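You operate a simulated robot arm through the tools that you are given. There is no shell and no other tool.

You run a simulated two-armed robot. Do the job below in one go: nothing can be reset, and whatever is moved stays where it is left.

## Task
Find the air valve notch that gives 60 mbar with the blower running, then stop the blower.
Fine: read the blower's screen; leave the air valve on that notch, press STOP and turn the blower main switch off.

It is judged by the outcome, as a careful person would: the job done as asked, and still so three seconds after it is handed in. It fails if anything else is knocked over, pushed out of place, dropped, spilled or broken.

## Robot
Two 7-joint arms with fingered hands on one trunk that stands fixed in place. Base frame: the origin is at the foot of the trunk, x ahead of it, y to its left, z up. Readings come in m, rad, newtons and seconds.
The left shoulder is at [0.07, 0.132, 1.217], the right one opposite. With the tool pointing down near the work surface each hand reaches from about 0.1 to 0.62 m from the base axis, measured 20 degrees to its own side. Payload 2.3 kg a hand.
The tool frame of a hand sits at the grasp point between the pads (the TCP): z along the fingers, y along the line on which they close. The tips reach 0.025 m beyond it. The gripper opens to 0.088 m; its body begins 0.029 m behind the TCP. The gripper is a hand of 3 fingers: y runs from the thumb to the fingers, the wrist lies at [-0.013, -0.097, -0.162] in the tool frame.
Orientation is that of the tool frame in the base frame, as [roll, pitch, yaw] about the fixed x, y, z axes, in that order (R = Rz(yaw) Ry(pitch) Rx(roll)). With the fingers straight down and the wrist toward the robot, the tool's x, y and z point along [0, 1, 0], [1, 0, 0] and [0, 0, -1] of the base frame.

## Interface
- The arms move only by the tool send_rows. It takes "left_steps", "right_steps" or both (then of equal length, played together; a hand with none holds still); each is a list of rows, each a list of 6 numbers: the shift along the base's x, y, z in units of 200 mm (1.0 is 200 mm), then the turn, a rotation vector about the base's x, y, z in units of 45 degrees (1.0 is 45 degrees). In form: [[tx, ty, tz, ax, ay, az], ...]. A call has 1 to 20 rows; each row is the pose to reach, as a shift and turn from the pose commanded when the call began. A call with a number of a shift or a turn outside -1 to 1 is refused whole. Rows are played at 5 a second. More than 0.05 m and 0.15 rad between two rows, and nothing of the call is played. Where a pose cannot be reached the arm comes as near as it can. A force on the tool above 90 N (or 10 N above the force at the start of the call, whichever is more), or a blocked arm, ends the call early, and 0.2 s more pass. In this call time passes only in rows, and 0.2 s behind the last. It gives the time, the measured TCP pose, the force on the tool (base axes), the opening and the grip force at its end, in the units of the frame above (readings bear some noise), with the torque about the TCP (base axes, N m) and any sound that the robot's microphone picked up, and new pictures: "pictures" is both (left out), scene, wrist or none (wrist: the cameras of the hands that moved).
- Cameras (640 x 400 px; columns grow to the right, rows downward): "scene" is now at [0.1364, 0.0049, 1.5354]; the picture's right is [0.05, -1.00, 0.00], its down [-0.61, -0.03, -0.79] and it looks along [0.79, 0.04, -0.61] (base axes); focal length 242 px, centre (320, 200). "left" rides on the left gripper at [-0.058, -0.085, -0.099] in its tool frame; the picture's right is [-0.67, -0.35, 0.66], its down [0.69, -0.63, 0.37] and it looks along [0.28, 0.69, 0.66] (tool axes); focal length 261 px, centre (320, 200). "right" rides on the right gripper at [0.058, -0.085, -0.099] in its tool frame; the picture's right is [-0.67, 0.35, -0.66], its down [-0.69, -0.63, 0.37] and it looks along [-0.29, 0.69, 0.66] (tool axes); focal length 261 px, centre (320, 200). There is no depth. A picture from a camera that has moved, and an enlarged one, comes with that camera's place and axes in the base frame and with its lens.
- move_column(by): slides the trunk up (or, below 0, down) by that many m; the arms and the scene camera ride with it, the base frame stays. It gives what a move gives, with no picture.
- move_fingers(index, middle, thumb_bend, thumb_turn, hand): sets how far each is bent, from 0 (flat) to 1 (curled in); at 0.3 the hand is open as for a grip, at 0.7 the pads meet at the TCP. One left out holds its place. A second passes; each finger stops where it meets its share of the squeeze, and holds until it gets a number again. It is the only way to open and close the hand. It gives what a move gives, with no picture; readings hold the bend of each and the force on the fingers (four entries, about 0 where the hand has none), thumb and palm. thumb_turn goes from beside the hand (0) to across from the fingers (1), as for a grip.
- turn_head(pan, tilt): turns the head with the scene camera to pan (to the left, within 1.501 rad either way) and tilt (down, from -0.506 to 1.204), counted from straight ahead of the robot. It gives what a move gives, and a new picture of the scene camera.
- close_up(camera, box): a new picture of the part [left, top, right, bottom] of that camera's present view, enlarged. No time passes.
- hand_in(): hands the job in; it is judged then, once.

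Nothing tells you positions but the pictures and the camera data. Unless the task says otherwise, let go and move clear before handing in.

The tools are called after "Request:" as name(argument=value, ...) on one line, values as JSON. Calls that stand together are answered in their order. send_rows: Moves the arms, as the interface text tells. Its arguments: {"type":"object","properties":{"left_steps":{"type":"array","items":{"type":"array","items":{"type":"number"}}},"right_steps":{"type":"array","items":{"type":"array","items":{"type":"number"}}},"pictures":{"type":"string","enum":["both","scene","wrist","none"]}},"required":[]} The other tools are called the same way: move_column (by) moves the trunk up or down; move_fingers (index, middle, thumb_bend, thumb_turn, hand) moves the fingers one by one; turn_head (pan, tilt) turns the head that bears the scene camera; close_up (camera, box) takes an enlarged picture of a part of a camera's view; hand_in () hands the job in.

At the start:

```text
t: 0.0
left_ee_pos: [0.3722, 0.1947, 1.3888]
left_tool_rot: [3.141, 0.0, 1.57]
left_wrist_force: [0.5, 0.3, -0.2]
left_moment: [0.01, -0.04, 0.0]
left_gripper_width: 0.0877
left_grip_force: 0.0
left_shape: jaw
left_bend: [0.3, 0.3, 0.3, 0.98]
left_finger forces: [0.0, 0.0, 0.1, 0.1, 0.0, 0.1]
right_ee_pos: [0.3721, -0.0638, 1.39]
right_tool_rot: [-3.142, 0.002, 1.571]
right_wrist_force: [-0.2, 0.2, -0.2]
right_moment: [-0.01, -0.02, 0.01]
right_gripper_width: 0.0876
right_grip_force: 0.1
right_shape: jaw
right_bend: [0.3, 0.3, 0.3, 0.98]
right_finger forces: [0.0, 0.1, 0.1, 0.1, 0.1, 0.1]
trunk travel left (down, up): [-0.775, 0.065]
head pan, tilt (commanded): [0.054, 0.653]
```

scene: 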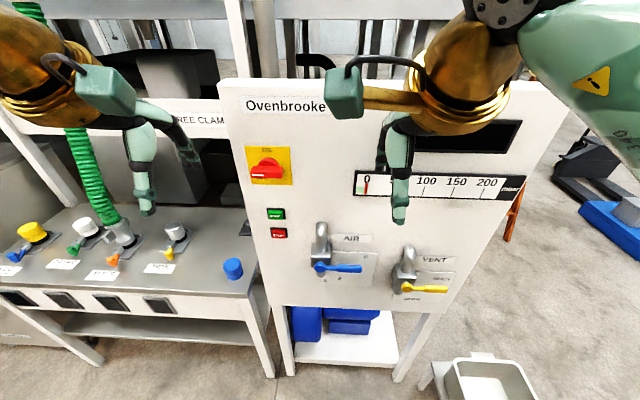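
right: 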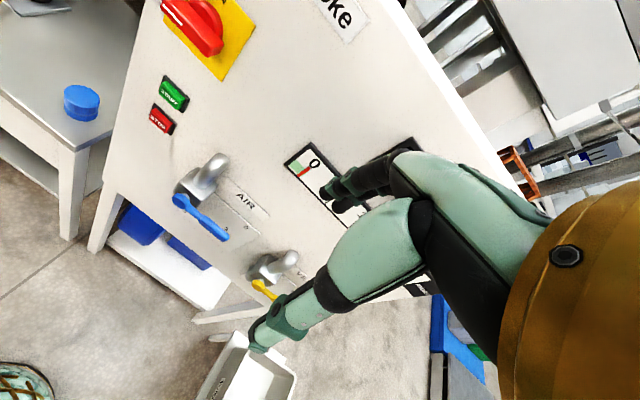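
left: 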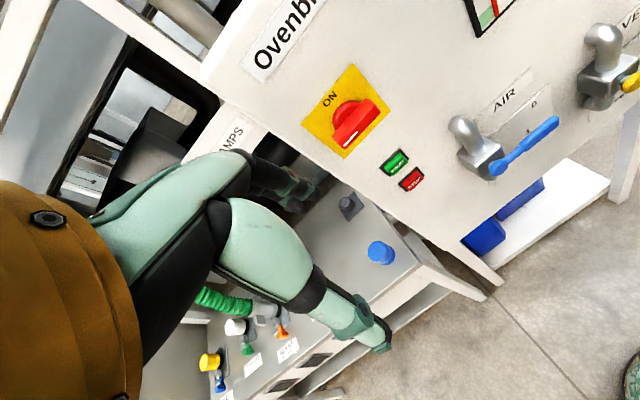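

I see a white panel (Ovenbrooke) with a red/yellow main switch, green START and red STOP buttons, a blue AIR valve lever, a yellow VENT lever and a gauge. I'll take close-ups first to read labels.

Request:
close_up(camera="scene", box=[220, 80, 380, 180])

Request:
close_up(camera="scene", box=[250, 190, 410, 300])

Request:
close_up(camera="scene", box=[340, 100, 540, 225])

Request:
close_up(camera="left", box=[300, 0, 640, 210])

Request:
close_up(camera="right", box=[130, 50, 350, 310])

```text
4.00 times, centred on (300, 130) of scene
camera zoom: at [0.1364, 0.0049, 1.5354], right [0.05, -1.0, 0.0], down [-0.61, -0.03, -0.79], along [0.79, 0.04, -0.61], focal length 970 px, centre (400, 480)
```

zoom: 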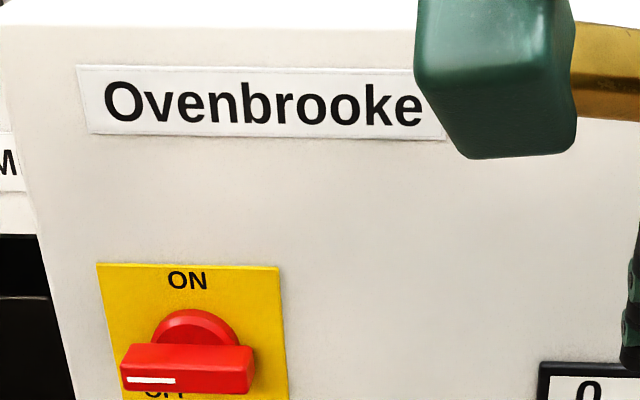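

```text
3.64 times, centred on (330, 245) of scene
camera zoom: at [0.1364, 0.0049, 1.5354], right [0.05, -1.0, 0.0], down [-0.61, -0.03, -0.79], along [0.79, 0.04, -0.61], focal length 882 px, centre (284, 36)
```

zoom: 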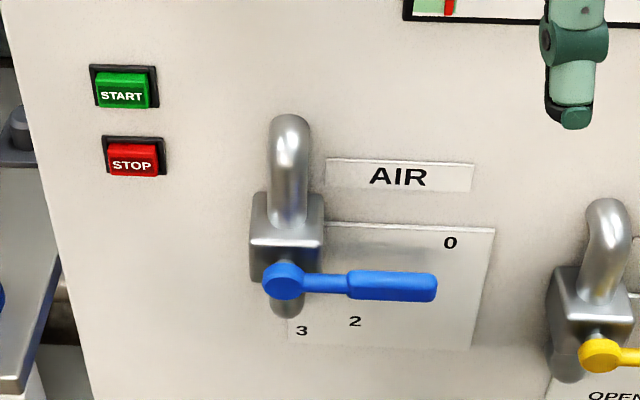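

```text
3.20 times, centred on (440, 162) of scene
camera zoom: at [0.1364, 0.0049, 1.5354], right [0.05, -1.0, 0.0], down [-0.61, -0.03, -0.79], along [0.79, 0.04, -0.61], focal length 776 px, centre (-64, 320)
```

zoom: 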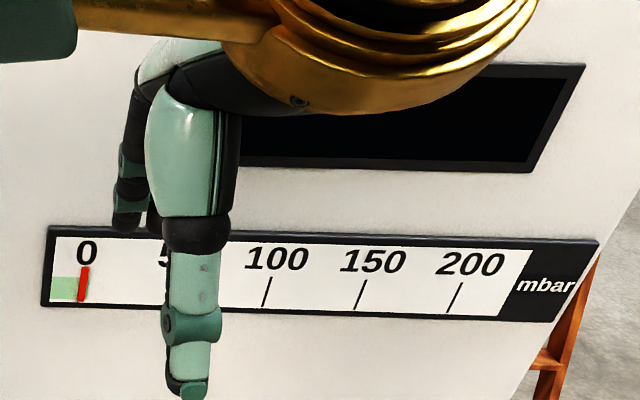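

```text
1.88 times, centred on (470, 105) of left
camera zoom: at [0.2869, 0.1352, 1.4886], right [-0.35, -0.67, -0.66], down [-0.63, 0.69, -0.37], along [0.69, 0.28, -0.66], focal length 491 px, centre (38, 379)
```

zoom: 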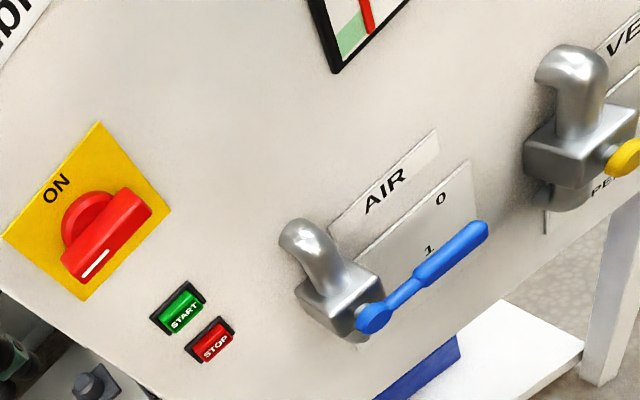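

```text
1.54 times, centred on (240, 180) of right
camera zoom: at [0.2872, -0.0057, 1.4895], right [0.35, -0.67, 0.66], down [-0.63, -0.69, -0.37], along [0.69, -0.29, -0.66], focal length 401 px, centre (443, 231)
```

zoom: 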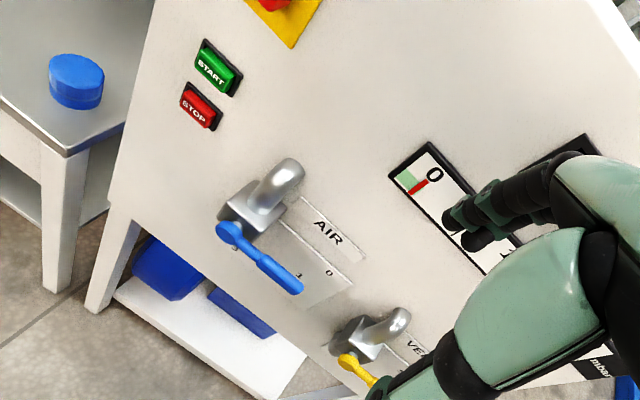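

The main switch seems to be off, with the screen dark, and the AIR lever points about horizontally at "0". The right hand is blocking the gauge, so I'll move it out to the right and look again.

Request:
send_rows(right_steps=[[0, -0.2, 0, 0, 0, 0], [0, -0.4, 0, 0, 0, 0], [-0.1, -0.6, 0, 0, 0, 0], [-0.2, -0.8, 0, 0, 0, 0], [-0.3, -1.0, 0, 0, 0, 0]], left_steps=[[-0.1, 0.1, 0, 0, 0, 0], [-0.2, 0.2, 0, 0, 0, 0], [-0.3, 0.3, 0, 0, 0, 0], [-0.4, 0.4, 0, 0, 0, 0], [-0.5, 0.5, 0, 0, 0, 0]], pictures="both")

```text
t: 1.2
left_ee_pos: [0.2822, 0.2902, 1.3859]
left_tool_rot: [3.139, -0.002, 1.57]
left_wrist_force: [-0.2, -0.1, -0.8]
left_moment: [0.0, 0.03, 0.02]
left_gripper_width: 0.0875
left_grip_force: 0.0
left_shape: jaw
left_bend: [0.3, 0.3, 0.3, 0.98]
left_finger forces: [0.1, 0.0, 0.0, 0.0, 0.0, 0.0]
left hand out of reach, approached as far as the arm can: row 5
right_ee_pos: [0.3099, -0.2662, 1.3902]
right_tool_rot: [3.141, 0.001, 1.569]
right_wrist_force: [-0.7, -0.5, -0.1]
right_moment: [0.05, 0.03, 0.04]
right_gripper_width: 0.0879
right_grip_force: 0.0
right_shape: jaw
right_bend: [0.3, 0.3, 0.3, 0.98]
right_finger forces: [0.0, 0.1, 0.1, 0.1, 0.1, 0.0]
trunk travel left (down, up): [-0.775, 0.065]
head pan, tilt (commanded): [0.054, 0.653]
camera scene: at [0.1351, 0.0036, 1.5355], right [0.05, -1.0, 0.0], down [-0.61, -0.03, -0.79], along [0.79, 0.04, -0.61], focal length 242 px, centre (320, 200)
camera right: at [0.2257, -0.2072, 1.4902], right [0.35, -0.67, 0.66], down [-0.63, -0.69, -0.37], along [0.69, -0.28, -0.66], focal length 261 px, centre (320, 200)
camera left: at [0.1984, 0.2308, 1.4841], right [-0.35, -0.67, -0.66], down [-0.63, 0.69, -0.37], along [0.7, 0.29, -0.66], focal length 261 px, centre (320, 200)
```

scene: 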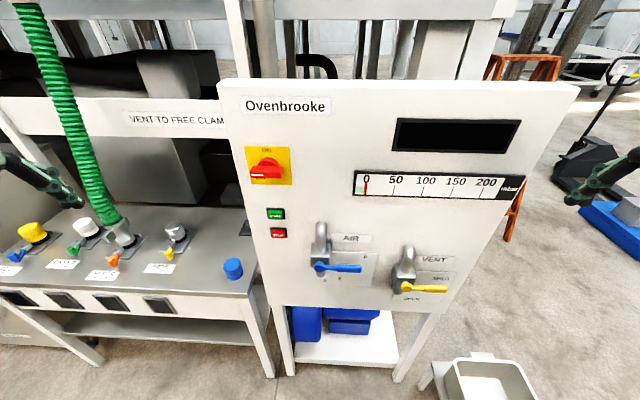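
right: 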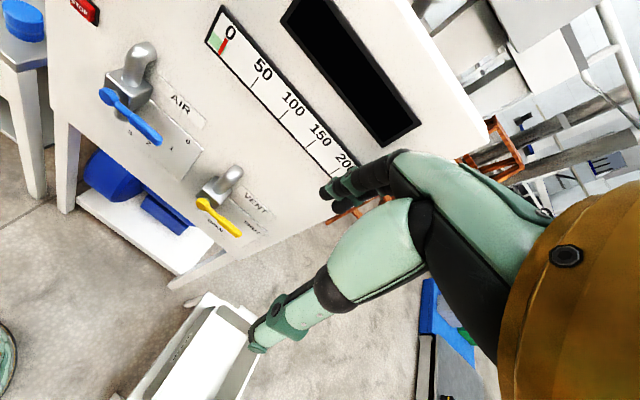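
left: 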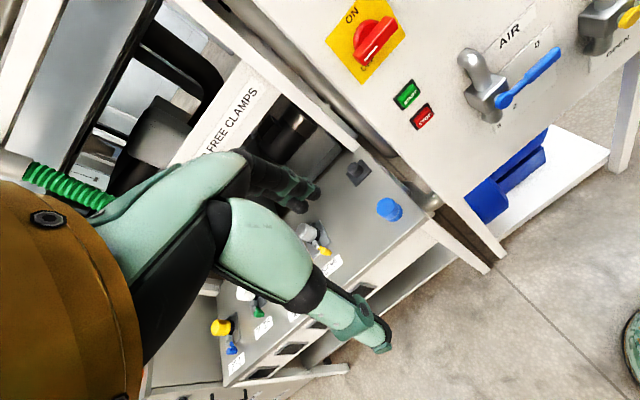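

Now the panel is clear. I'll zoom in on each element for labels and precise geometry.

Request:
close_up(camera="scene", box=[240, 140, 304, 180])

Request:
close_up(camera="scene", box=[300, 210, 460, 310])

Request:
close_up(camera="scene", box=[340, 105, 532, 225])

Request:
close_up(camera="right", box=[70, 30, 270, 250])

Request:
close_up(camera="left", box=[320, 0, 640, 200])

Request:
close_up(camera="scene", box=[0, 80, 260, 320])

```text
10.00 times, centred on (272, 160) of scene
camera zoom: at [0.1351, 0.0036, 1.5355], right [0.05, -1.0, 0.0], down [-0.61, -0.03, -0.79], along [0.79, 0.04, -0.61], focal length 2425 px, centre (800, 600)
```

zoom: 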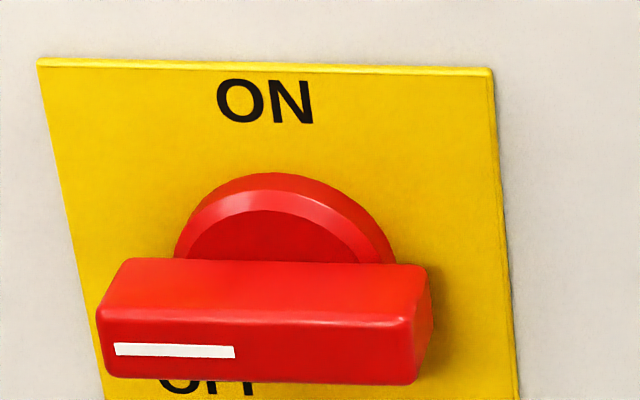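

```text
4.00 times, centred on (380, 260) of scene
camera zoom: at [0.1351, 0.0036, 1.5355], right [0.05, -1.0, 0.0], down [-0.61, -0.03, -0.79], along [0.79, 0.04, -0.61], focal length 970 px, centre (80, -40)
```

zoom: 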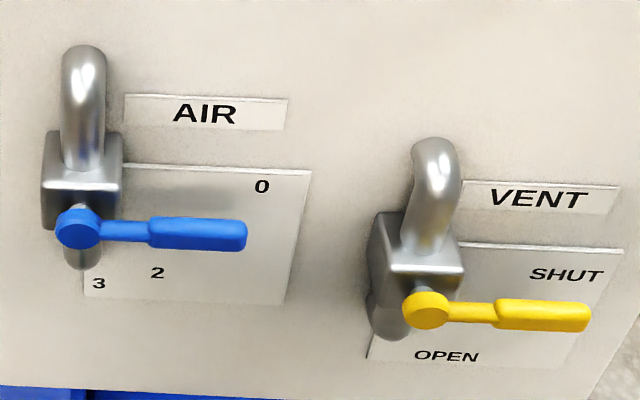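

```text
3.33 times, centred on (436, 165) of scene
camera zoom: at [0.1351, 0.0036, 1.5355], right [0.05, -1.0, 0.0], down [-0.61, -0.03, -0.79], along [0.79, 0.04, -0.61], focal length 808 px, centre (-67, 317)
```

zoom: 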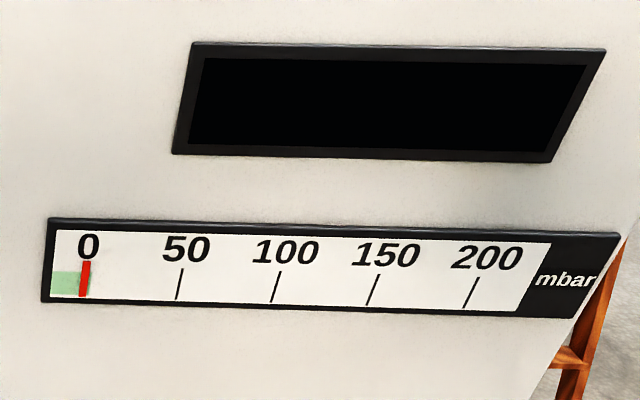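

```text
1.82 times, centred on (170, 140) of right
camera zoom: at [0.2257, -0.2072, 1.4902], right [0.35, -0.67, 0.66], down [-0.63, -0.69, -0.37], along [0.69, -0.28, -0.66], focal length 474 px, centre (593, 309)
```

zoom: 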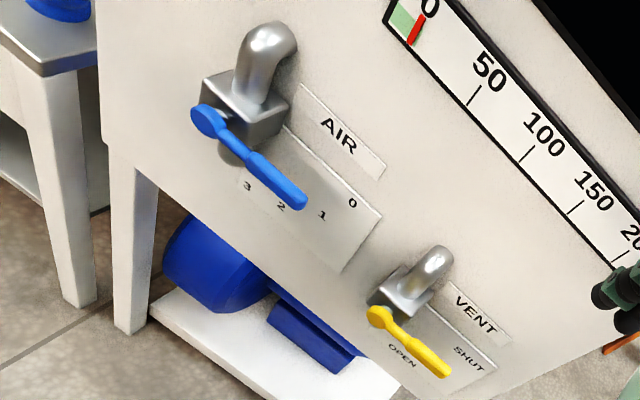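

```text
2.00 times, centred on (480, 100) of left
camera zoom: at [0.1984, 0.2308, 1.4841], right [-0.35, -0.67, -0.66], down [-0.63, 0.69, -0.37], along [0.7, 0.29, -0.66], focal length 521 px, centre (0, 400)
```

zoom: 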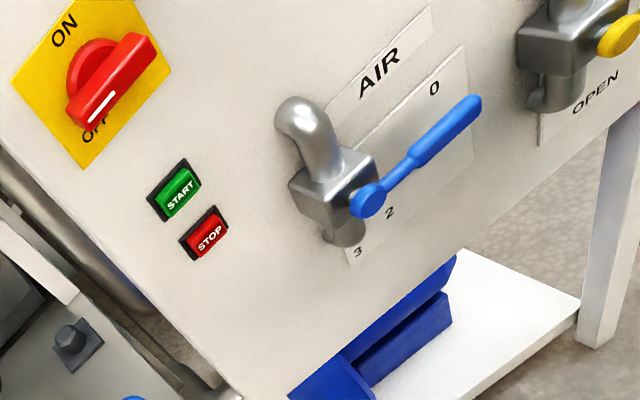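

```text
1.67 times, centred on (130, 200) of scene
camera zoom: at [0.1351, 0.0036, 1.5355], right [0.05, -1.0, 0.0], down [-0.61, -0.03, -0.79], along [0.79, 0.04, -0.61], focal length 404 px, centre (637, 200)
```

zoom: 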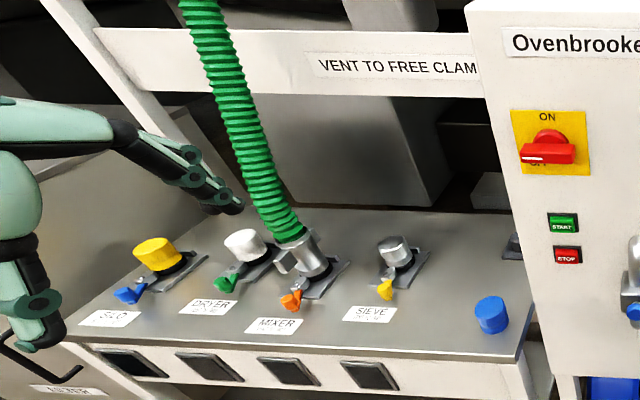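

The panel plane is at about x=0.575. The switch bar is horizontal (mark at 9 o'clock, ON is at 12 o'clock), centred near (0.54, 0.133, 1.284). START is near (0.56, 0.13, 1.16) and STOP about 60 mm below it. I'll turn the left hand to point forward, in two stages.

Request:
send_rows(left_steps=[[0.08, -0.03, 0, 0, -0.15, 0], [0.16, -0.06, 0, 0, -0.3, 0], [0.24, -0.09, 0, 0, -0.45, 0], [0.32, -0.12, 0, 0, -0.6, 0], [0.4, -0.15, 0, 0, -0.75, 0], [0.48, -0.18, -0.05, 0, -0.9, 0], [0.54, -0.2, -0.1, 0, -1.0, 0]], pictures="both")

```text
t: 2.8
left_ee_pos: [0.3938, 0.2505, 1.3654]
left_tool_rot: [2.355, 0.001, 1.57]
left_wrist_force: [0.1, -0.7, 0.6]
left_moment: [0.01, 0.01, -0.01]
left_gripper_width: 0.0876
left_grip_force: 0.0
left_shape: jaw
left_bend: [0.3, 0.3, 0.3, 0.98]
left_finger forces: [0.0, 0.0, 0.0, 0.0, 0.1, 0.1]
right_ee_pos: [0.3135, -0.2629, 1.3911]
right_tool_rot: [-3.14, 0.0, 1.571]
right_wrist_force: [0.3, -0.4, 0.3]
right_moment: [0.01, -0.03, -0.01]
right_gripper_width: 0.0877
right_grip_force: 0.1
right_shape: jaw
right_bend: [0.3, 0.3, 0.3, 0.98]
right_finger forces: [0.0, 0.0, 0.0, 0.0, 0.0, 0.1]
trunk travel left (down, up): [-0.775, 0.065]
head pan, tilt (commanded): [0.054, 0.653]
camera scene: at [0.1369, 0.0051, 1.5353], right [0.05, -1.0, 0.0], down [-0.61, -0.03, -0.79], along [0.79, 0.04, -0.61], focal length 242 px, centre (320, 200)
camera left: at [0.2633, 0.1915, 1.3741], right [0.22, -0.67, -0.71], down [-0.19, 0.69, -0.7], along [0.96, 0.28, 0.02], focal length 261 px, centre (320, 200)
```

scene: 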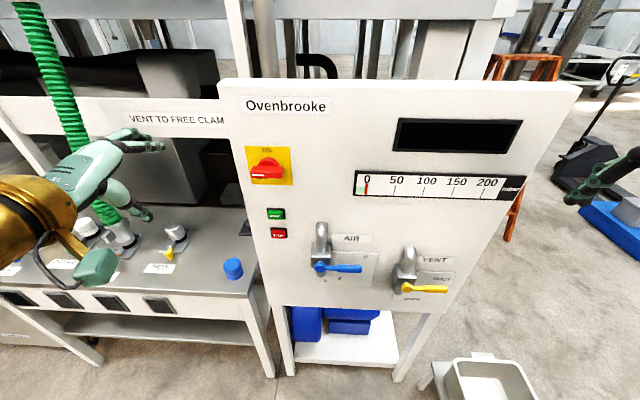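
left: 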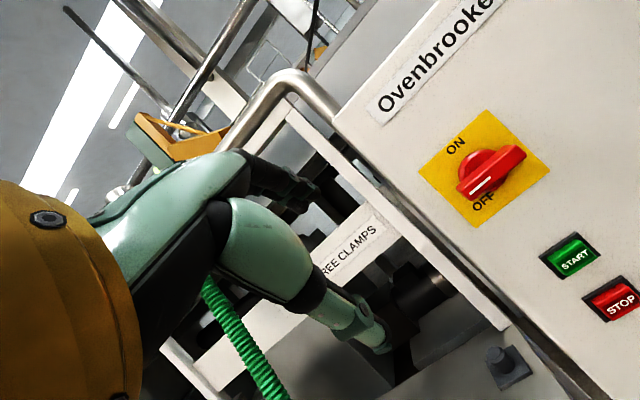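

Request:
close_up(camera="left", box=[400, 90, 640, 330])

```text
1.67 times, centred on (520, 210) of left
camera zoom: at [0.2633, 0.1915, 1.3741], right [0.22, -0.67, -0.71], down [-0.19, 0.69, -0.7], along [0.96, 0.28, 0.02], focal length 434 px, centre (-13, 183)
```

zoom: 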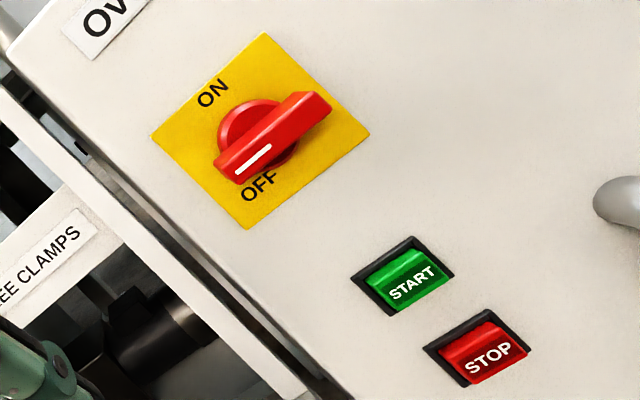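

The switch bar is clearly at 9 o'clock with OFF at lower left. I'll finish turning the left hand to point at the panel and line it up with the switch, well short of it.

Request:
send_rows(left_steps=[[0.04, -0.06, -0.05, 0, -0.15, 0], [0.08, -0.14, -0.1, 0, -0.3, 0], [0.12, -0.22, -0.16, 0, -0.45, 0], [0.16, -0.3, -0.22, 0, -0.6, 0], [0.2, -0.4, -0.28, 0, -0.75, 0], [0.24, -0.5, -0.34, 0, -0.9, 0], [0.28, -0.58, -0.4, 0, -1.0, 0]], pictures="both")

```text
t: 4.4
left_ee_pos: [0.4501, 0.1341, 1.2831]
left_tool_rot: [1.569, 0.001, 1.569]
left_wrist_force: [0.0, 0.1, -0.2]
left_moment: [-0.01, -0.04, 0.01]
left_gripper_width: 0.0876
left_grip_force: 0.1
left_shape: jaw
left_bend: [0.3, 0.3, 0.3, 0.98]
left_finger forces: [0.0, 0.1, 0.0, 0.0, 0.1, 0.1]
right_ee_pos: [0.3145, -0.2659, 1.3905]
right_tool_rot: [-3.14, -0.002, 1.571]
right_wrist_force: [0.2, 0.5, 0.5]
right_moment: [-0.03, -0.01, -0.02]
right_gripper_width: 0.0877
right_grip_force: 0.0
right_shape: jaw
right_bend: [0.3, 0.3, 0.3, 0.98]
right_finger forces: [0.0, 0.1, 0.0, 0.0, 0.1, 0.1]
trunk travel left (down, up): [-0.775, 0.065]
head pan, tilt (commanded): [0.054, 0.653]
camera scene: at [0.1377, 0.0035, 1.5353], right [0.05, -1.0, 0.0], down [-0.61, -0.03, -0.79], along [0.79, 0.04, -0.61], focal length 242 px, centre (320, 200)
camera left: at [0.3505, 0.075, 1.1982], right [0.65, -0.67, -0.35], down [0.37, 0.68, -0.63], along [0.66, 0.28, 0.69], focal length 261 px, centre (320, 200)
```

scene: 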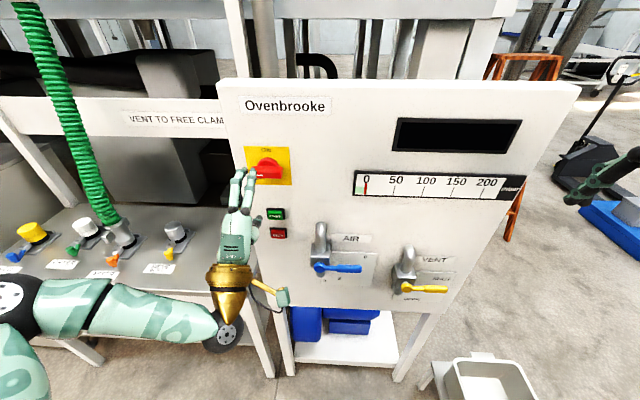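
left: 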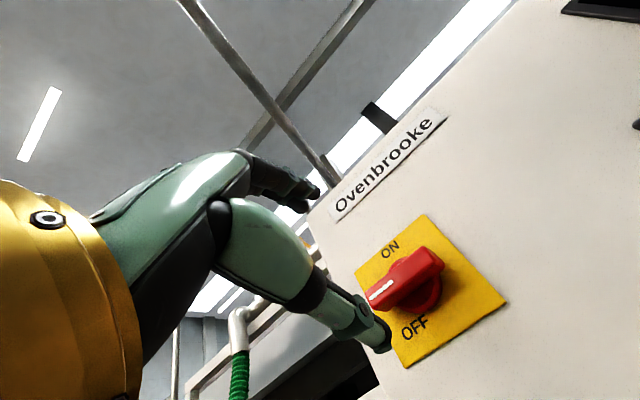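

Request:
close_up(camera="scene", box=[200, 140, 320, 215])

Request:
close_up(camera="left", box=[240, 120, 560, 400])

```text
5.33 times, centred on (260, 178) of scene
camera zoom: at [0.1377, 0.0035, 1.5353], right [0.05, -1.0, 0.0], down [-0.61, -0.03, -0.79], along [0.79, 0.04, -0.61], focal length 1293 px, centre (640, 320)
```

zoom: 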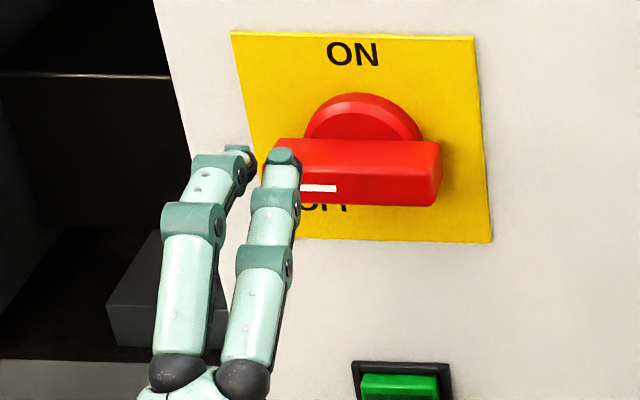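

```text
1.43 times, centred on (400, 260) of left
camera zoom: at [0.3505, 0.075, 1.1982], right [0.65, -0.67, -0.35], down [0.37, 0.68, -0.63], along [0.66, 0.28, 0.69], focal length 372 px, centre (206, 114)
```

zoom: 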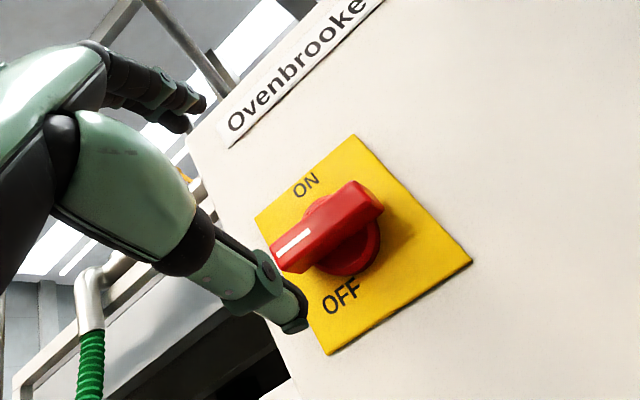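

The hand points squarely at the panel, with fingers above and the thumb below the bar. Next I'll move in to x≈0.50 and check alignment with the bar.

Request:
send_rows(left_steps=[[0.12, -0.01, 0, 0, 0, 0], [0.25, -0.01, -0.01, 0, 0, 0]], pictures="both")

Request:
close_up(camera="scene", box=[208, 135, 320, 205])

Request:
close_up(camera="left", box=[240, 120, 560, 400])

```text
t: 5.0
left_ee_pos: [0.5002, 0.132, 1.2824]
left_tool_rot: [1.572, 0.0, 1.569]
left_wrist_force: [-0.3, -1.0, -0.1]
left_moment: [-0.02, 0.02, 0.01]
left_gripper_width: 0.0878
left_grip_force: 0.1
left_shape: jaw
left_bend: [0.3, 0.3, 0.3, 0.98]
left_finger forces: [0.1, 0.0, 0.0, 0.1, 0.0, 0.0]
right_ee_pos: [0.3145, -0.2655, 1.391]
right_tool_rot: [-3.139, 0.002, 1.571]
right_wrist_force: [1.1, 0.6, 0.8]
right_moment: [-0.01, 0.03, -0.03]
right_gripper_width: 0.0876
right_grip_force: 0.2
right_shape: jaw
right_bend: [0.3, 0.3, 0.3, 0.98]
right_finger forces: [0.1, 0.1, 0.0, 0.1, 0.0, 0.0]
trunk travel left (down, up): [-0.775, 0.065]
head pan, tilt (commanded): [0.054, 0.653]
camera scene: at [0.1381, 0.0037, 1.5352], right [0.05, -1.0, 0.0], down [-0.61, -0.03, -0.79], along [0.79, 0.04, -0.61], focal length 242 px, centre (320, 200)
camera left: at [0.4008, 0.0734, 1.1968], right [0.65, -0.67, -0.35], down [0.36, 0.69, -0.63], along [0.66, 0.28, 0.69], focal length 261 px, centre (320, 200)
```

scene: 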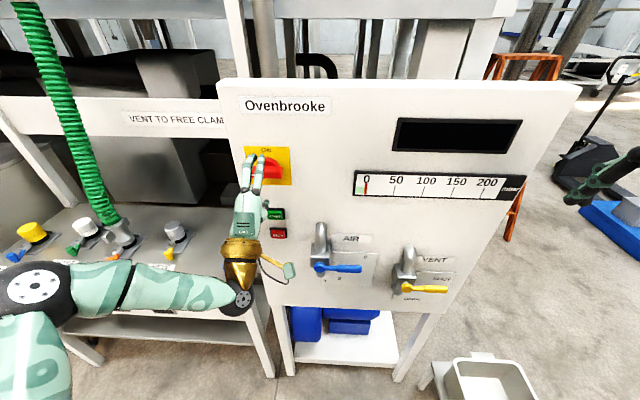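
left: 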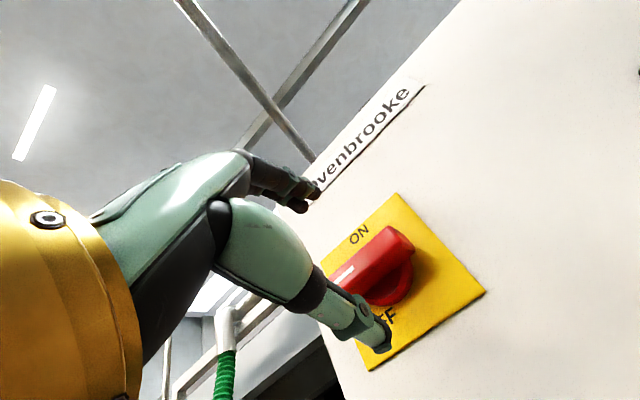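

```text
5.71 times, centred on (264, 170) of scene
camera zoom: at [0.1381, 0.0037, 1.5352], right [0.05, -1.0, 0.0], down [-0.61, -0.03, -0.79], along [0.79, 0.04, -0.61], focal length 1386 px, centre (640, 371)
```

zoom: 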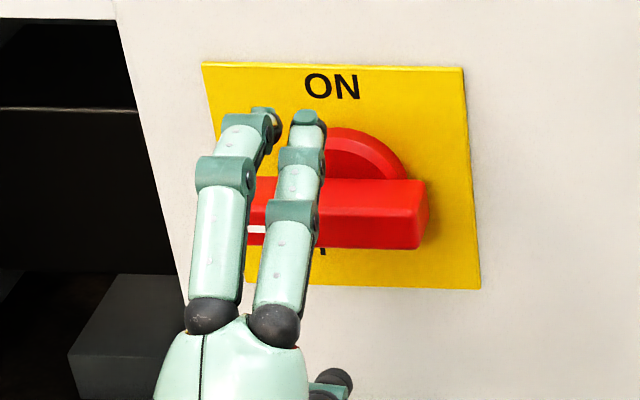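

```text
1.43 times, centred on (400, 260) of left
camera zoom: at [0.4008, 0.0734, 1.1968], right [0.65, -0.67, -0.35], down [0.36, 0.69, -0.63], along [0.66, 0.28, 0.69], focal length 372 px, centre (206, 114)
```

zoom: 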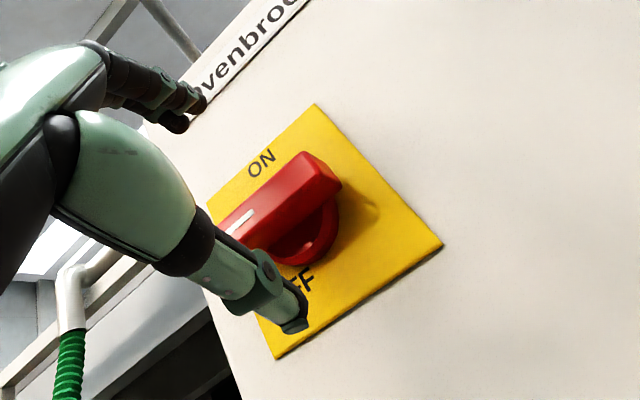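

Alignment is good: the bar centre is at y≈0.130, z≈1.281. I'll move forward so the fingertips straddle the bar.

Request:
send_rows(left_steps=[[0.08, -0.01, -0.005, 0, 0, 0], [0.15, -0.01, -0.005, 0, 0, 0]], pictures="both")

Request:
close_up(camera="scene", box=[208, 135, 320, 205])

Request:
close_up(camera="left", box=[240, 120, 560, 400])

```text
t: 5.6
left_ee_pos: [0.5315, 0.1316, 1.2813]
left_tool_rot: [1.572, 0.0, 1.571]
left_wrist_force: [0.7, 0.7, 1.6]
left_moment: [0.02, 0.0, -0.03]
left_gripper_width: 0.0879
left_grip_force: 0.0
left_shape: jaw
left_bend: [0.3, 0.3, 0.3, 0.98]
left_finger forces: [0.0, 0.1, 0.0, 0.0, 0.0, 0.0]
right_ee_pos: [0.3137, -0.2644, 1.3894]
right_tool_rot: [-3.14, 0.002, 1.57]
right_wrist_force: [0.6, 0.4, -0.8]
right_moment: [-0.01, 0.0, -0.02]
right_gripper_width: 0.0876
right_grip_force: 0.0
right_shape: jaw
right_bend: [0.3, 0.3, 0.3, 0.98]
right_finger forces: [0.0, 0.0, 0.0, 0.1, 0.1, 0.0]
trunk travel left (down, up): [-0.775, 0.065]
head pan, tilt (commanded): [0.054, 0.653]
camera scene: at [0.1377, 0.0039, 1.5352], right [0.05, -1.0, 0.0], down [-0.61, -0.03, -0.79], along [0.79, 0.04, -0.61], focal length 242 px, centre (320, 200)
camera left: at [0.4306, 0.0715, 1.1957], right [0.65, -0.67, -0.35], down [0.37, 0.69, -0.63], along [0.66, 0.28, 0.69], focal length 261 px, centre (320, 200)
```

scene: 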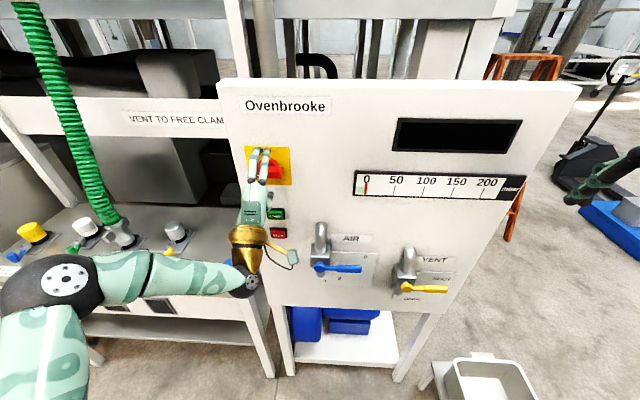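
left: 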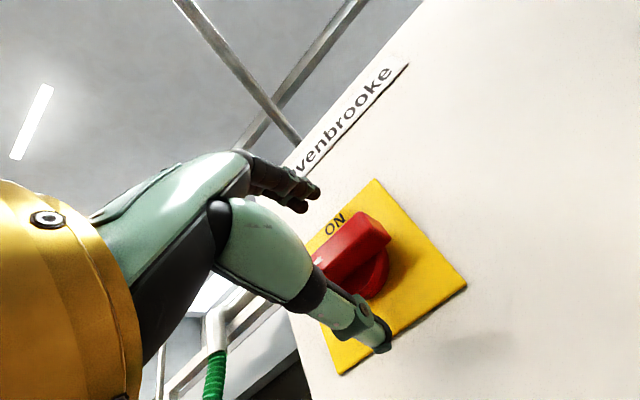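

```text
5.71 times, centred on (264, 170) of scene
camera zoom: at [0.1377, 0.0039, 1.5352], right [0.05, -1.0, 0.0], down [-0.61, -0.03, -0.79], along [0.79, 0.04, -0.61], focal length 1386 px, centre (640, 371)
```

zoom: 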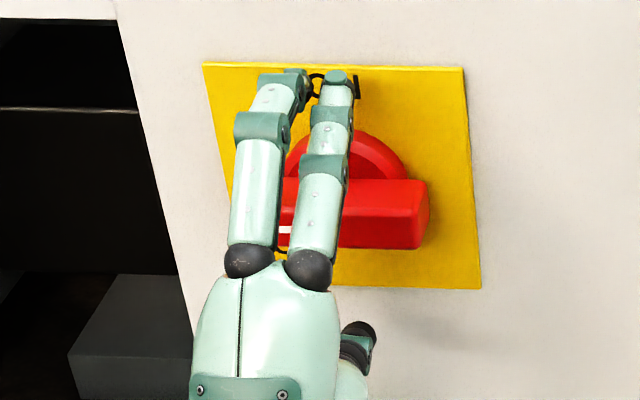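

```text
1.43 times, centred on (400, 260) of left
camera zoom: at [0.4306, 0.0715, 1.1957], right [0.65, -0.67, -0.35], down [0.37, 0.69, -0.63], along [0.66, 0.28, 0.69], focal length 372 px, centre (206, 114)
```

zoom: 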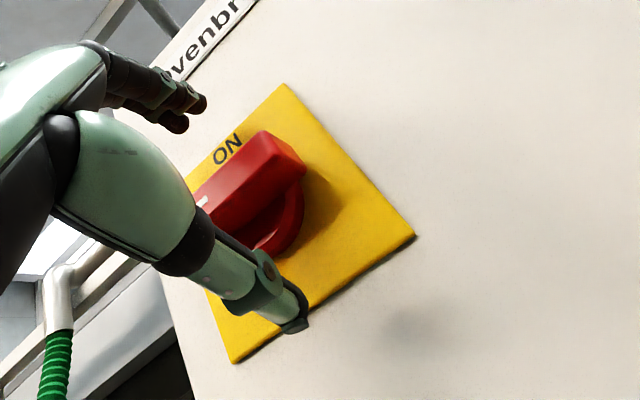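

The fingers straddle the bar. I'll close on it.

Request:
move_fingers(hand="left", index=0.7, middle=0.7, thumb_bend=0.7)

Request:
close_up(camera="scene", box=[208, 135, 320, 205])

Request:
close_up(camera="left", box=[240, 120, 560, 400])

```text
t: 6.6
left_ee_pos: [0.5281, 0.1312, 1.2806]
left_tool_rot: [1.57, 0.0, 1.57]
left_wrist_force: [0.1, 0.6, 2.0]
left_moment: [0.03, -0.01, -0.03]
left_gripper_width: 0.0106
left_grip_force: 4.9
left_shape: fingers
left_bend: [0.65, 0.66, 0.64, 0.98]
left_finger forces: [3.0, 3.3, 0.0, 0.1, 4.6, 0.0]
right_ee_pos: [0.3128, -0.2636, 1.3906]
right_tool_rot: [3.141, -0.001, 1.571]
right_wrist_force: [0.1, 0.5, 0.7]
right_moment: [0.0, -0.04, -0.02]
right_gripper_width: 0.0873
right_grip_force: 0.1
right_shape: jaw
right_bend: [0.3, 0.3, 0.3, 0.98]
right_finger forces: [0.0, 0.0, 0.0, 0.1, 0.0, 0.0]
trunk travel left (down, up): [-0.775, 0.065]
head pan, tilt (commanded): [0.054, 0.653]
```

```text
5.71 times, centred on (264, 170) of scene
camera zoom: at [0.1361, 0.0049, 1.5354], right [0.05, -1.0, 0.0], down [-0.61, -0.03, -0.79], along [0.79, 0.04, -0.61], focal length 1386 px, centre (640, 371)
```

zoom: 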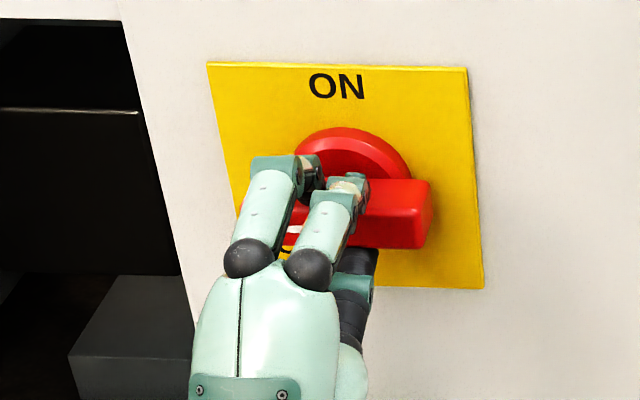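

```text
1.43 times, centred on (400, 260) of left
camera zoom: at [0.4292, 0.0722, 1.1963], right [0.66, -0.67, -0.35], down [0.37, 0.69, -0.63], along [0.66, 0.29, 0.69], focal length 372 px, centre (206, 114)
```

zoom: 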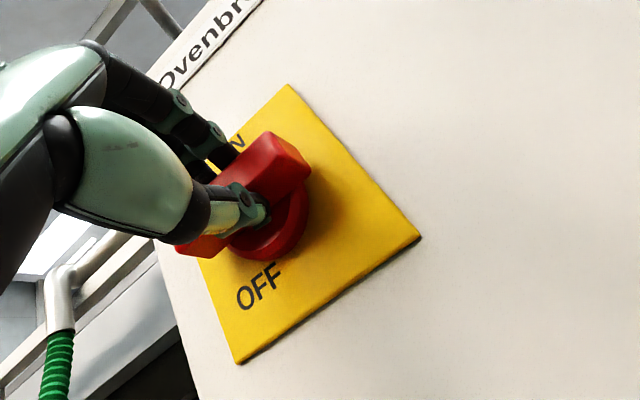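

The grip is on the bar. Now I'll rotate clockwise (+x) 45° and check that the bar follows.

Request:
send_rows(left_steps=[[0, 0, 0, 0.15, 0, 0], [0, 0, 0, 0.3, 0, 0], [0, 0, 0, 0.45, 0, 0], [0, 0, 0, 0.6, 0, 0], [0, 0, 0, 0.75, 0, 0], [0, 0, 0, 0.9, 0, 0], [0, 0, 0, 1.0, 0, 0]], pictures="both")

Request:
close_up(camera="scene", box=[208, 135, 320, 205])

```text
t: 8.2
left_ee_pos: [0.5286, 0.1302, 1.2812]
left_tool_rot: [1.57, -0.788, 1.571]
left_wrist_force: [-0.4, 1.9, 2.6]
left_moment: [-0.04, -0.09, 0.0]
left_gripper_width: 0.011
left_grip_force: 5.7
left_shape: fingers
left_bend: [0.64, 0.69, 0.65, 0.95]
left_finger forces: [6.0, 1.0, 0.1, 0.0, 5.2, 0.0]
right_ee_pos: [0.3124, -0.2631, 1.3907]
right_tool_rot: [-3.141, 0.001, 1.57]
right_wrist_force: [-0.6, -0.2, 0.9]
right_moment: [-0.01, 0.01, 0.01]
right_gripper_width: 0.0877
right_grip_force: 0.2
right_shape: jaw
right_bend: [0.3, 0.3, 0.3, 0.98]
right_finger forces: [0.0, 0.0, 0.1, 0.0, 0.0, 0.0]
trunk travel left (down, up): [-0.775, 0.065]
head pan, tilt (commanded): [0.054, 0.653]
camera scene: at [0.1357, 0.0056, 1.5354], right [0.05, -1.0, 0.0], down [-0.61, -0.03, -0.79], along [0.79, 0.04, -0.61], focal length 242 px, centre (320, 200)
camera left: at [0.4291, 0.1493, 1.18], right [0.66, -0.23, -0.72], down [0.37, 0.93, 0.04], along [0.66, -0.29, 0.69], focal length 261 px, centre (320, 200)
```

scene: 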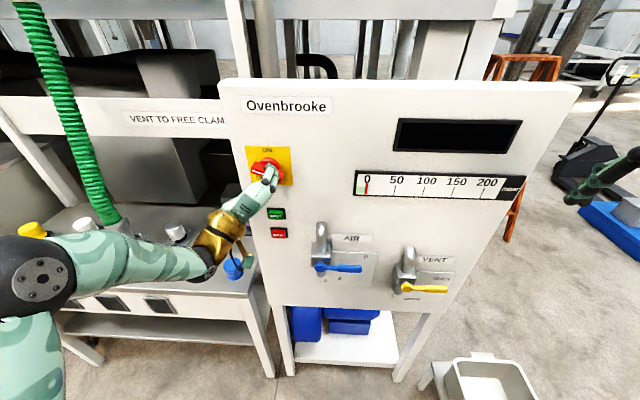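
left: 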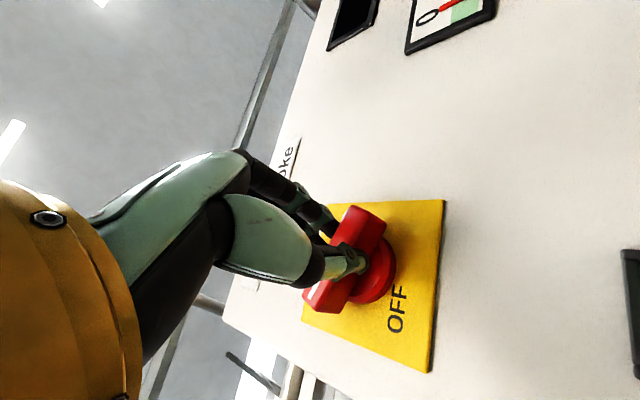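

```text
5.71 times, centred on (264, 170) of scene
camera zoom: at [0.1357, 0.0056, 1.5354], right [0.05, -1.0, 0.0], down [-0.61, -0.03, -0.79], along [0.79, 0.04, -0.61], focal length 1386 px, centre (640, 371)
```

zoom: 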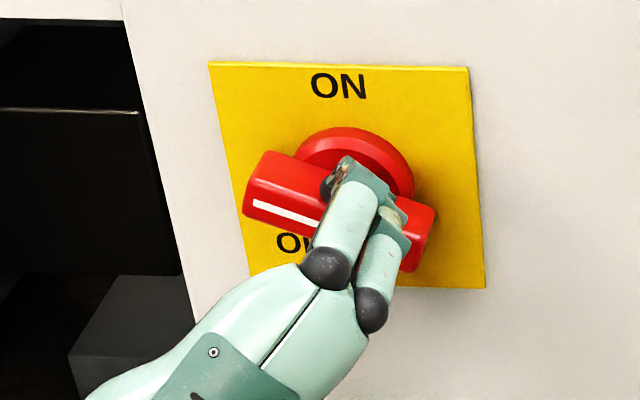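

The bar follows partly (about 20–25° vs 45° of hand turn), with some slip. I'll continue turning and check.

Request:
send_rows(left_steps=[[0, 0, 0, 0.15, 0, 0], [0, 0, 0, 0.3, 0, 0], [0, 0, 0, 0.45, 0, 0], [0, 0, 0, 0.6, 0, 0], [0, 0, 0, 0.75, 0, 0], [0, 0, 0, 0.9, 0, 0], [0, 0, 0, 1.0, 0, 0]], pictures="both")

Request:
close_up(camera="scene", box=[208, 135, 320, 205])

```text
t: 9.8
left_ee_pos: [0.5281, 0.1313, 1.2801]
left_tool_rot: [-2.354, -1.567, -0.787]
left_wrist_force: [-1.4, -0.4, -4.6]
left_moment: [0.05, 0.12, 0.01]
left_gripper_width: 0.0106
left_grip_force: 6.2
left_shape: fingers
left_bend: [0.66, 0.67, 0.64, 0.96]
left_finger forces: [2.3, 2.8, 0.1, 0.0, 6.2, 0.0]
right_ee_pos: [0.314, -0.2631, 1.3909]
right_tool_rot: [3.14, -0.001, 1.57]
right_wrist_force: [0.9, 0.0, -0.7]
right_moment: [0.0, -0.05, -0.02]
right_gripper_width: 0.0876
right_grip_force: 0.1
right_shape: jaw
right_bend: [0.3, 0.3, 0.3, 0.98]
right_finger forces: [0.0, 0.1, 0.0, 0.0, 0.1, 0.0]
trunk travel left (down, up): [-0.775, 0.065]
head pan, tilt (commanded): [0.054, 0.653]
camera scene: at [0.1366, 0.0058, 1.5353], right [0.05, -1.0, 0.0], down [-0.61, -0.03, -0.79], along [0.79, 0.04, -0.61], focal length 242 px, centre (320, 200)
camera left: at [0.4295, 0.2156, 1.2228], right [0.65, 0.35, -0.67], down [0.37, 0.63, 0.69], along [0.66, -0.69, 0.28], focal length 261 px, centre (320, 200)
```

scene: 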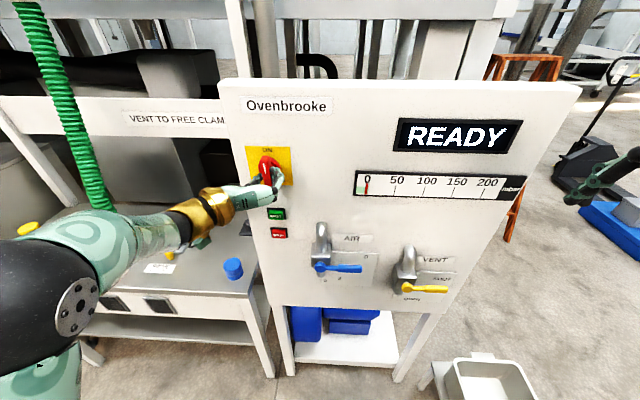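
left: 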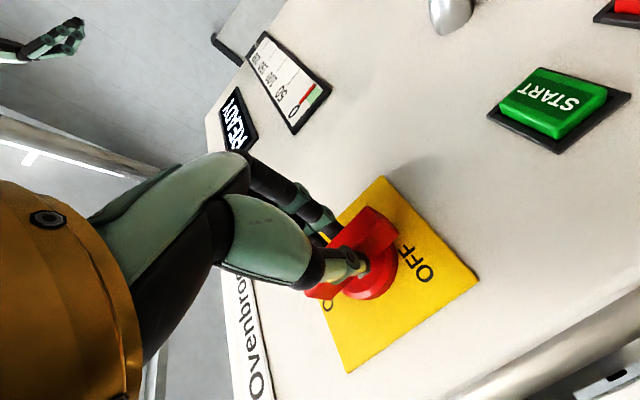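

```text
5.71 times, centred on (264, 170) of scene
camera zoom: at [0.1366, 0.0058, 1.5353], right [0.05, -1.0, 0.0], down [-0.61, -0.03, -0.79], along [0.79, 0.04, -0.61], focal length 1386 px, centre (640, 371)
```

zoom: 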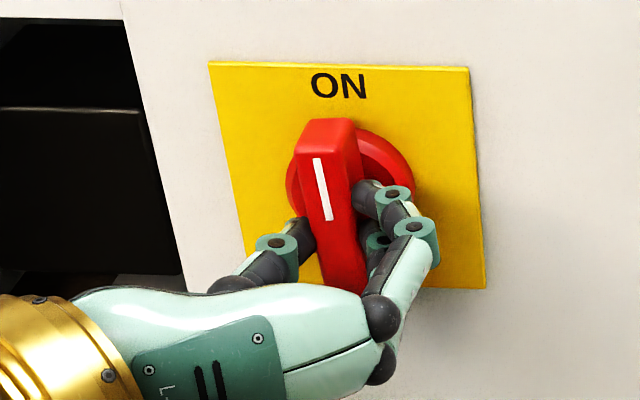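

The screen shows READY and the switch is at ON. I'll release the bar and back off.

Request:
move_fingers(hand="left", index=0.3, middle=0.3, thumb_bend=0.3)

Request:
send_rows(left_steps=[[-0.15, 0, 0, 0, 0, 0], [-0.35, 0, 0, 0, 0, 0], [-0.45, 0, 0, 0, 0, 0]], pictures="both")

Request:
close_up(camera="left", box=[320, 0, 640, 200])

```text
t: 10.8
left_ee_pos: [0.5281, 0.1312, 1.2814]
left_tool_rot: [-2.767, -1.57, -0.377]
left_wrist_force: [0.2, 0.2, -0.1]
left_moment: [0.0, 0.02, 0.02]
left_gripper_width: 0.0844
left_grip_force: 0.1
left_shape: fingers
left_bend: [0.3, 0.3, 0.3, 0.97]
left_finger forces: [0.0, 0.0, 0.0, 0.1, 0.0, 0.1]
right_ee_pos: [0.3125, -0.2636, 1.3901]
right_tool_rot: [-3.141, 0.001, 1.57]
right_wrist_force: [0.7, -0.6, 0.5]
right_moment: [0.0, 0.0, 0.01]
right_gripper_width: 0.0875
right_grip_force: 0.1
right_shape: jaw
right_bend: [0.3, 0.3, 0.3, 0.98]
right_finger forces: [0.1, 0.0, 0.0, 0.0, 0.1, 0.0]
trunk travel left (down, up): [-0.775, 0.065]
head pan, tilt (commanded): [0.054, 0.653]
```

```text
t: 11.6
left_ee_pos: [0.437, 0.1302, 1.2811]
left_tool_rot: [2.364, -1.57, 0.777]
left_wrist_force: [-0.3, -0.7, -0.7]
left_moment: [0.0, 0.01, -0.05]
left_gripper_width: 0.0842
left_grip_force: 0.1
left_shape: fingers
left_bend: [0.3, 0.3, 0.3, 0.97]
left_finger forces: [0.1, 0.1, 0.0, 0.1, 0.0, 0.0]
right_ee_pos: [0.3128, -0.2645, 1.3907]
right_tool_rot: [3.14, 0.0, 1.57]
right_wrist_force: [1.2, -0.4, -0.4]
right_moment: [0.01, 0.0, 0.01]
right_gripper_width: 0.0877
right_grip_force: 0.1
right_shape: jaw
right_bend: [0.3, 0.3, 0.3, 0.98]
right_finger forces: [0.0, 0.1, 0.1, 0.0, 0.0, 0.0]
trunk travel left (down, up): [-0.775, 0.065]
head pan, tilt (commanded): [0.054, 0.653]
camera scene: at [0.1357, 0.0045, 1.5354], right [0.05, -1.0, 0.0], down [-0.61, -0.03, -0.79], along [0.79, 0.04, -0.61], focal length 242 px, centre (320, 200)
camera left: at [0.3389, 0.2143, 1.2235], right [0.66, 0.35, -0.67], down [0.37, 0.63, 0.69], along [0.66, -0.69, 0.29], focal length 261 px, centre (320, 200)
```

scene: 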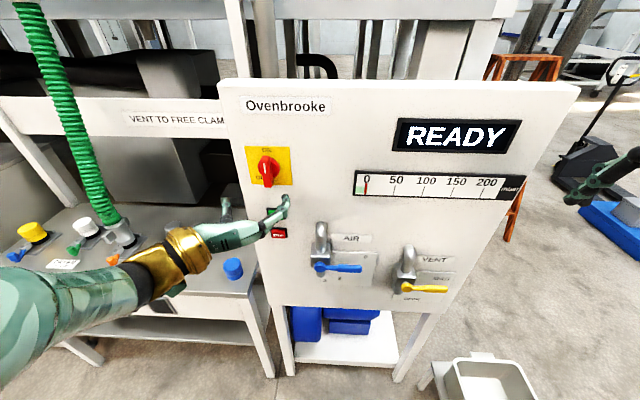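
left: 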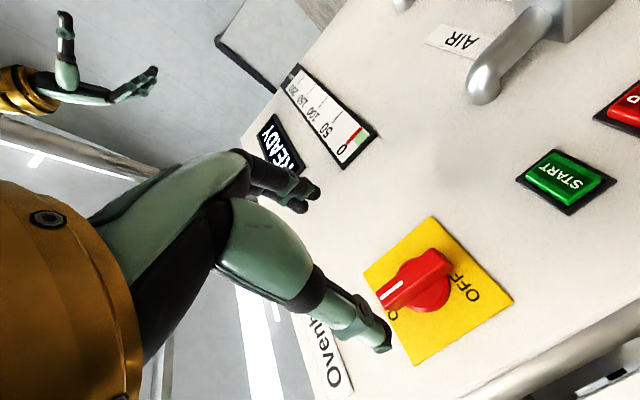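

```text
2.00 times, centred on (480, 100) of left
camera zoom: at [0.3389, 0.2143, 1.2235], right [0.66, 0.35, -0.67], down [0.37, 0.63, 0.69], along [0.66, -0.69, 0.29], focal length 521 px, centre (0, 400)
```

zoom: 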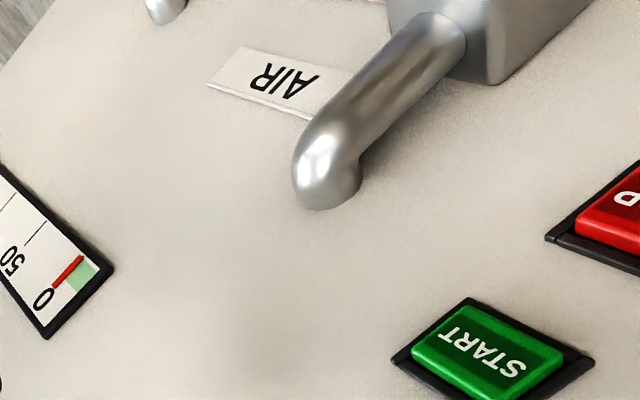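

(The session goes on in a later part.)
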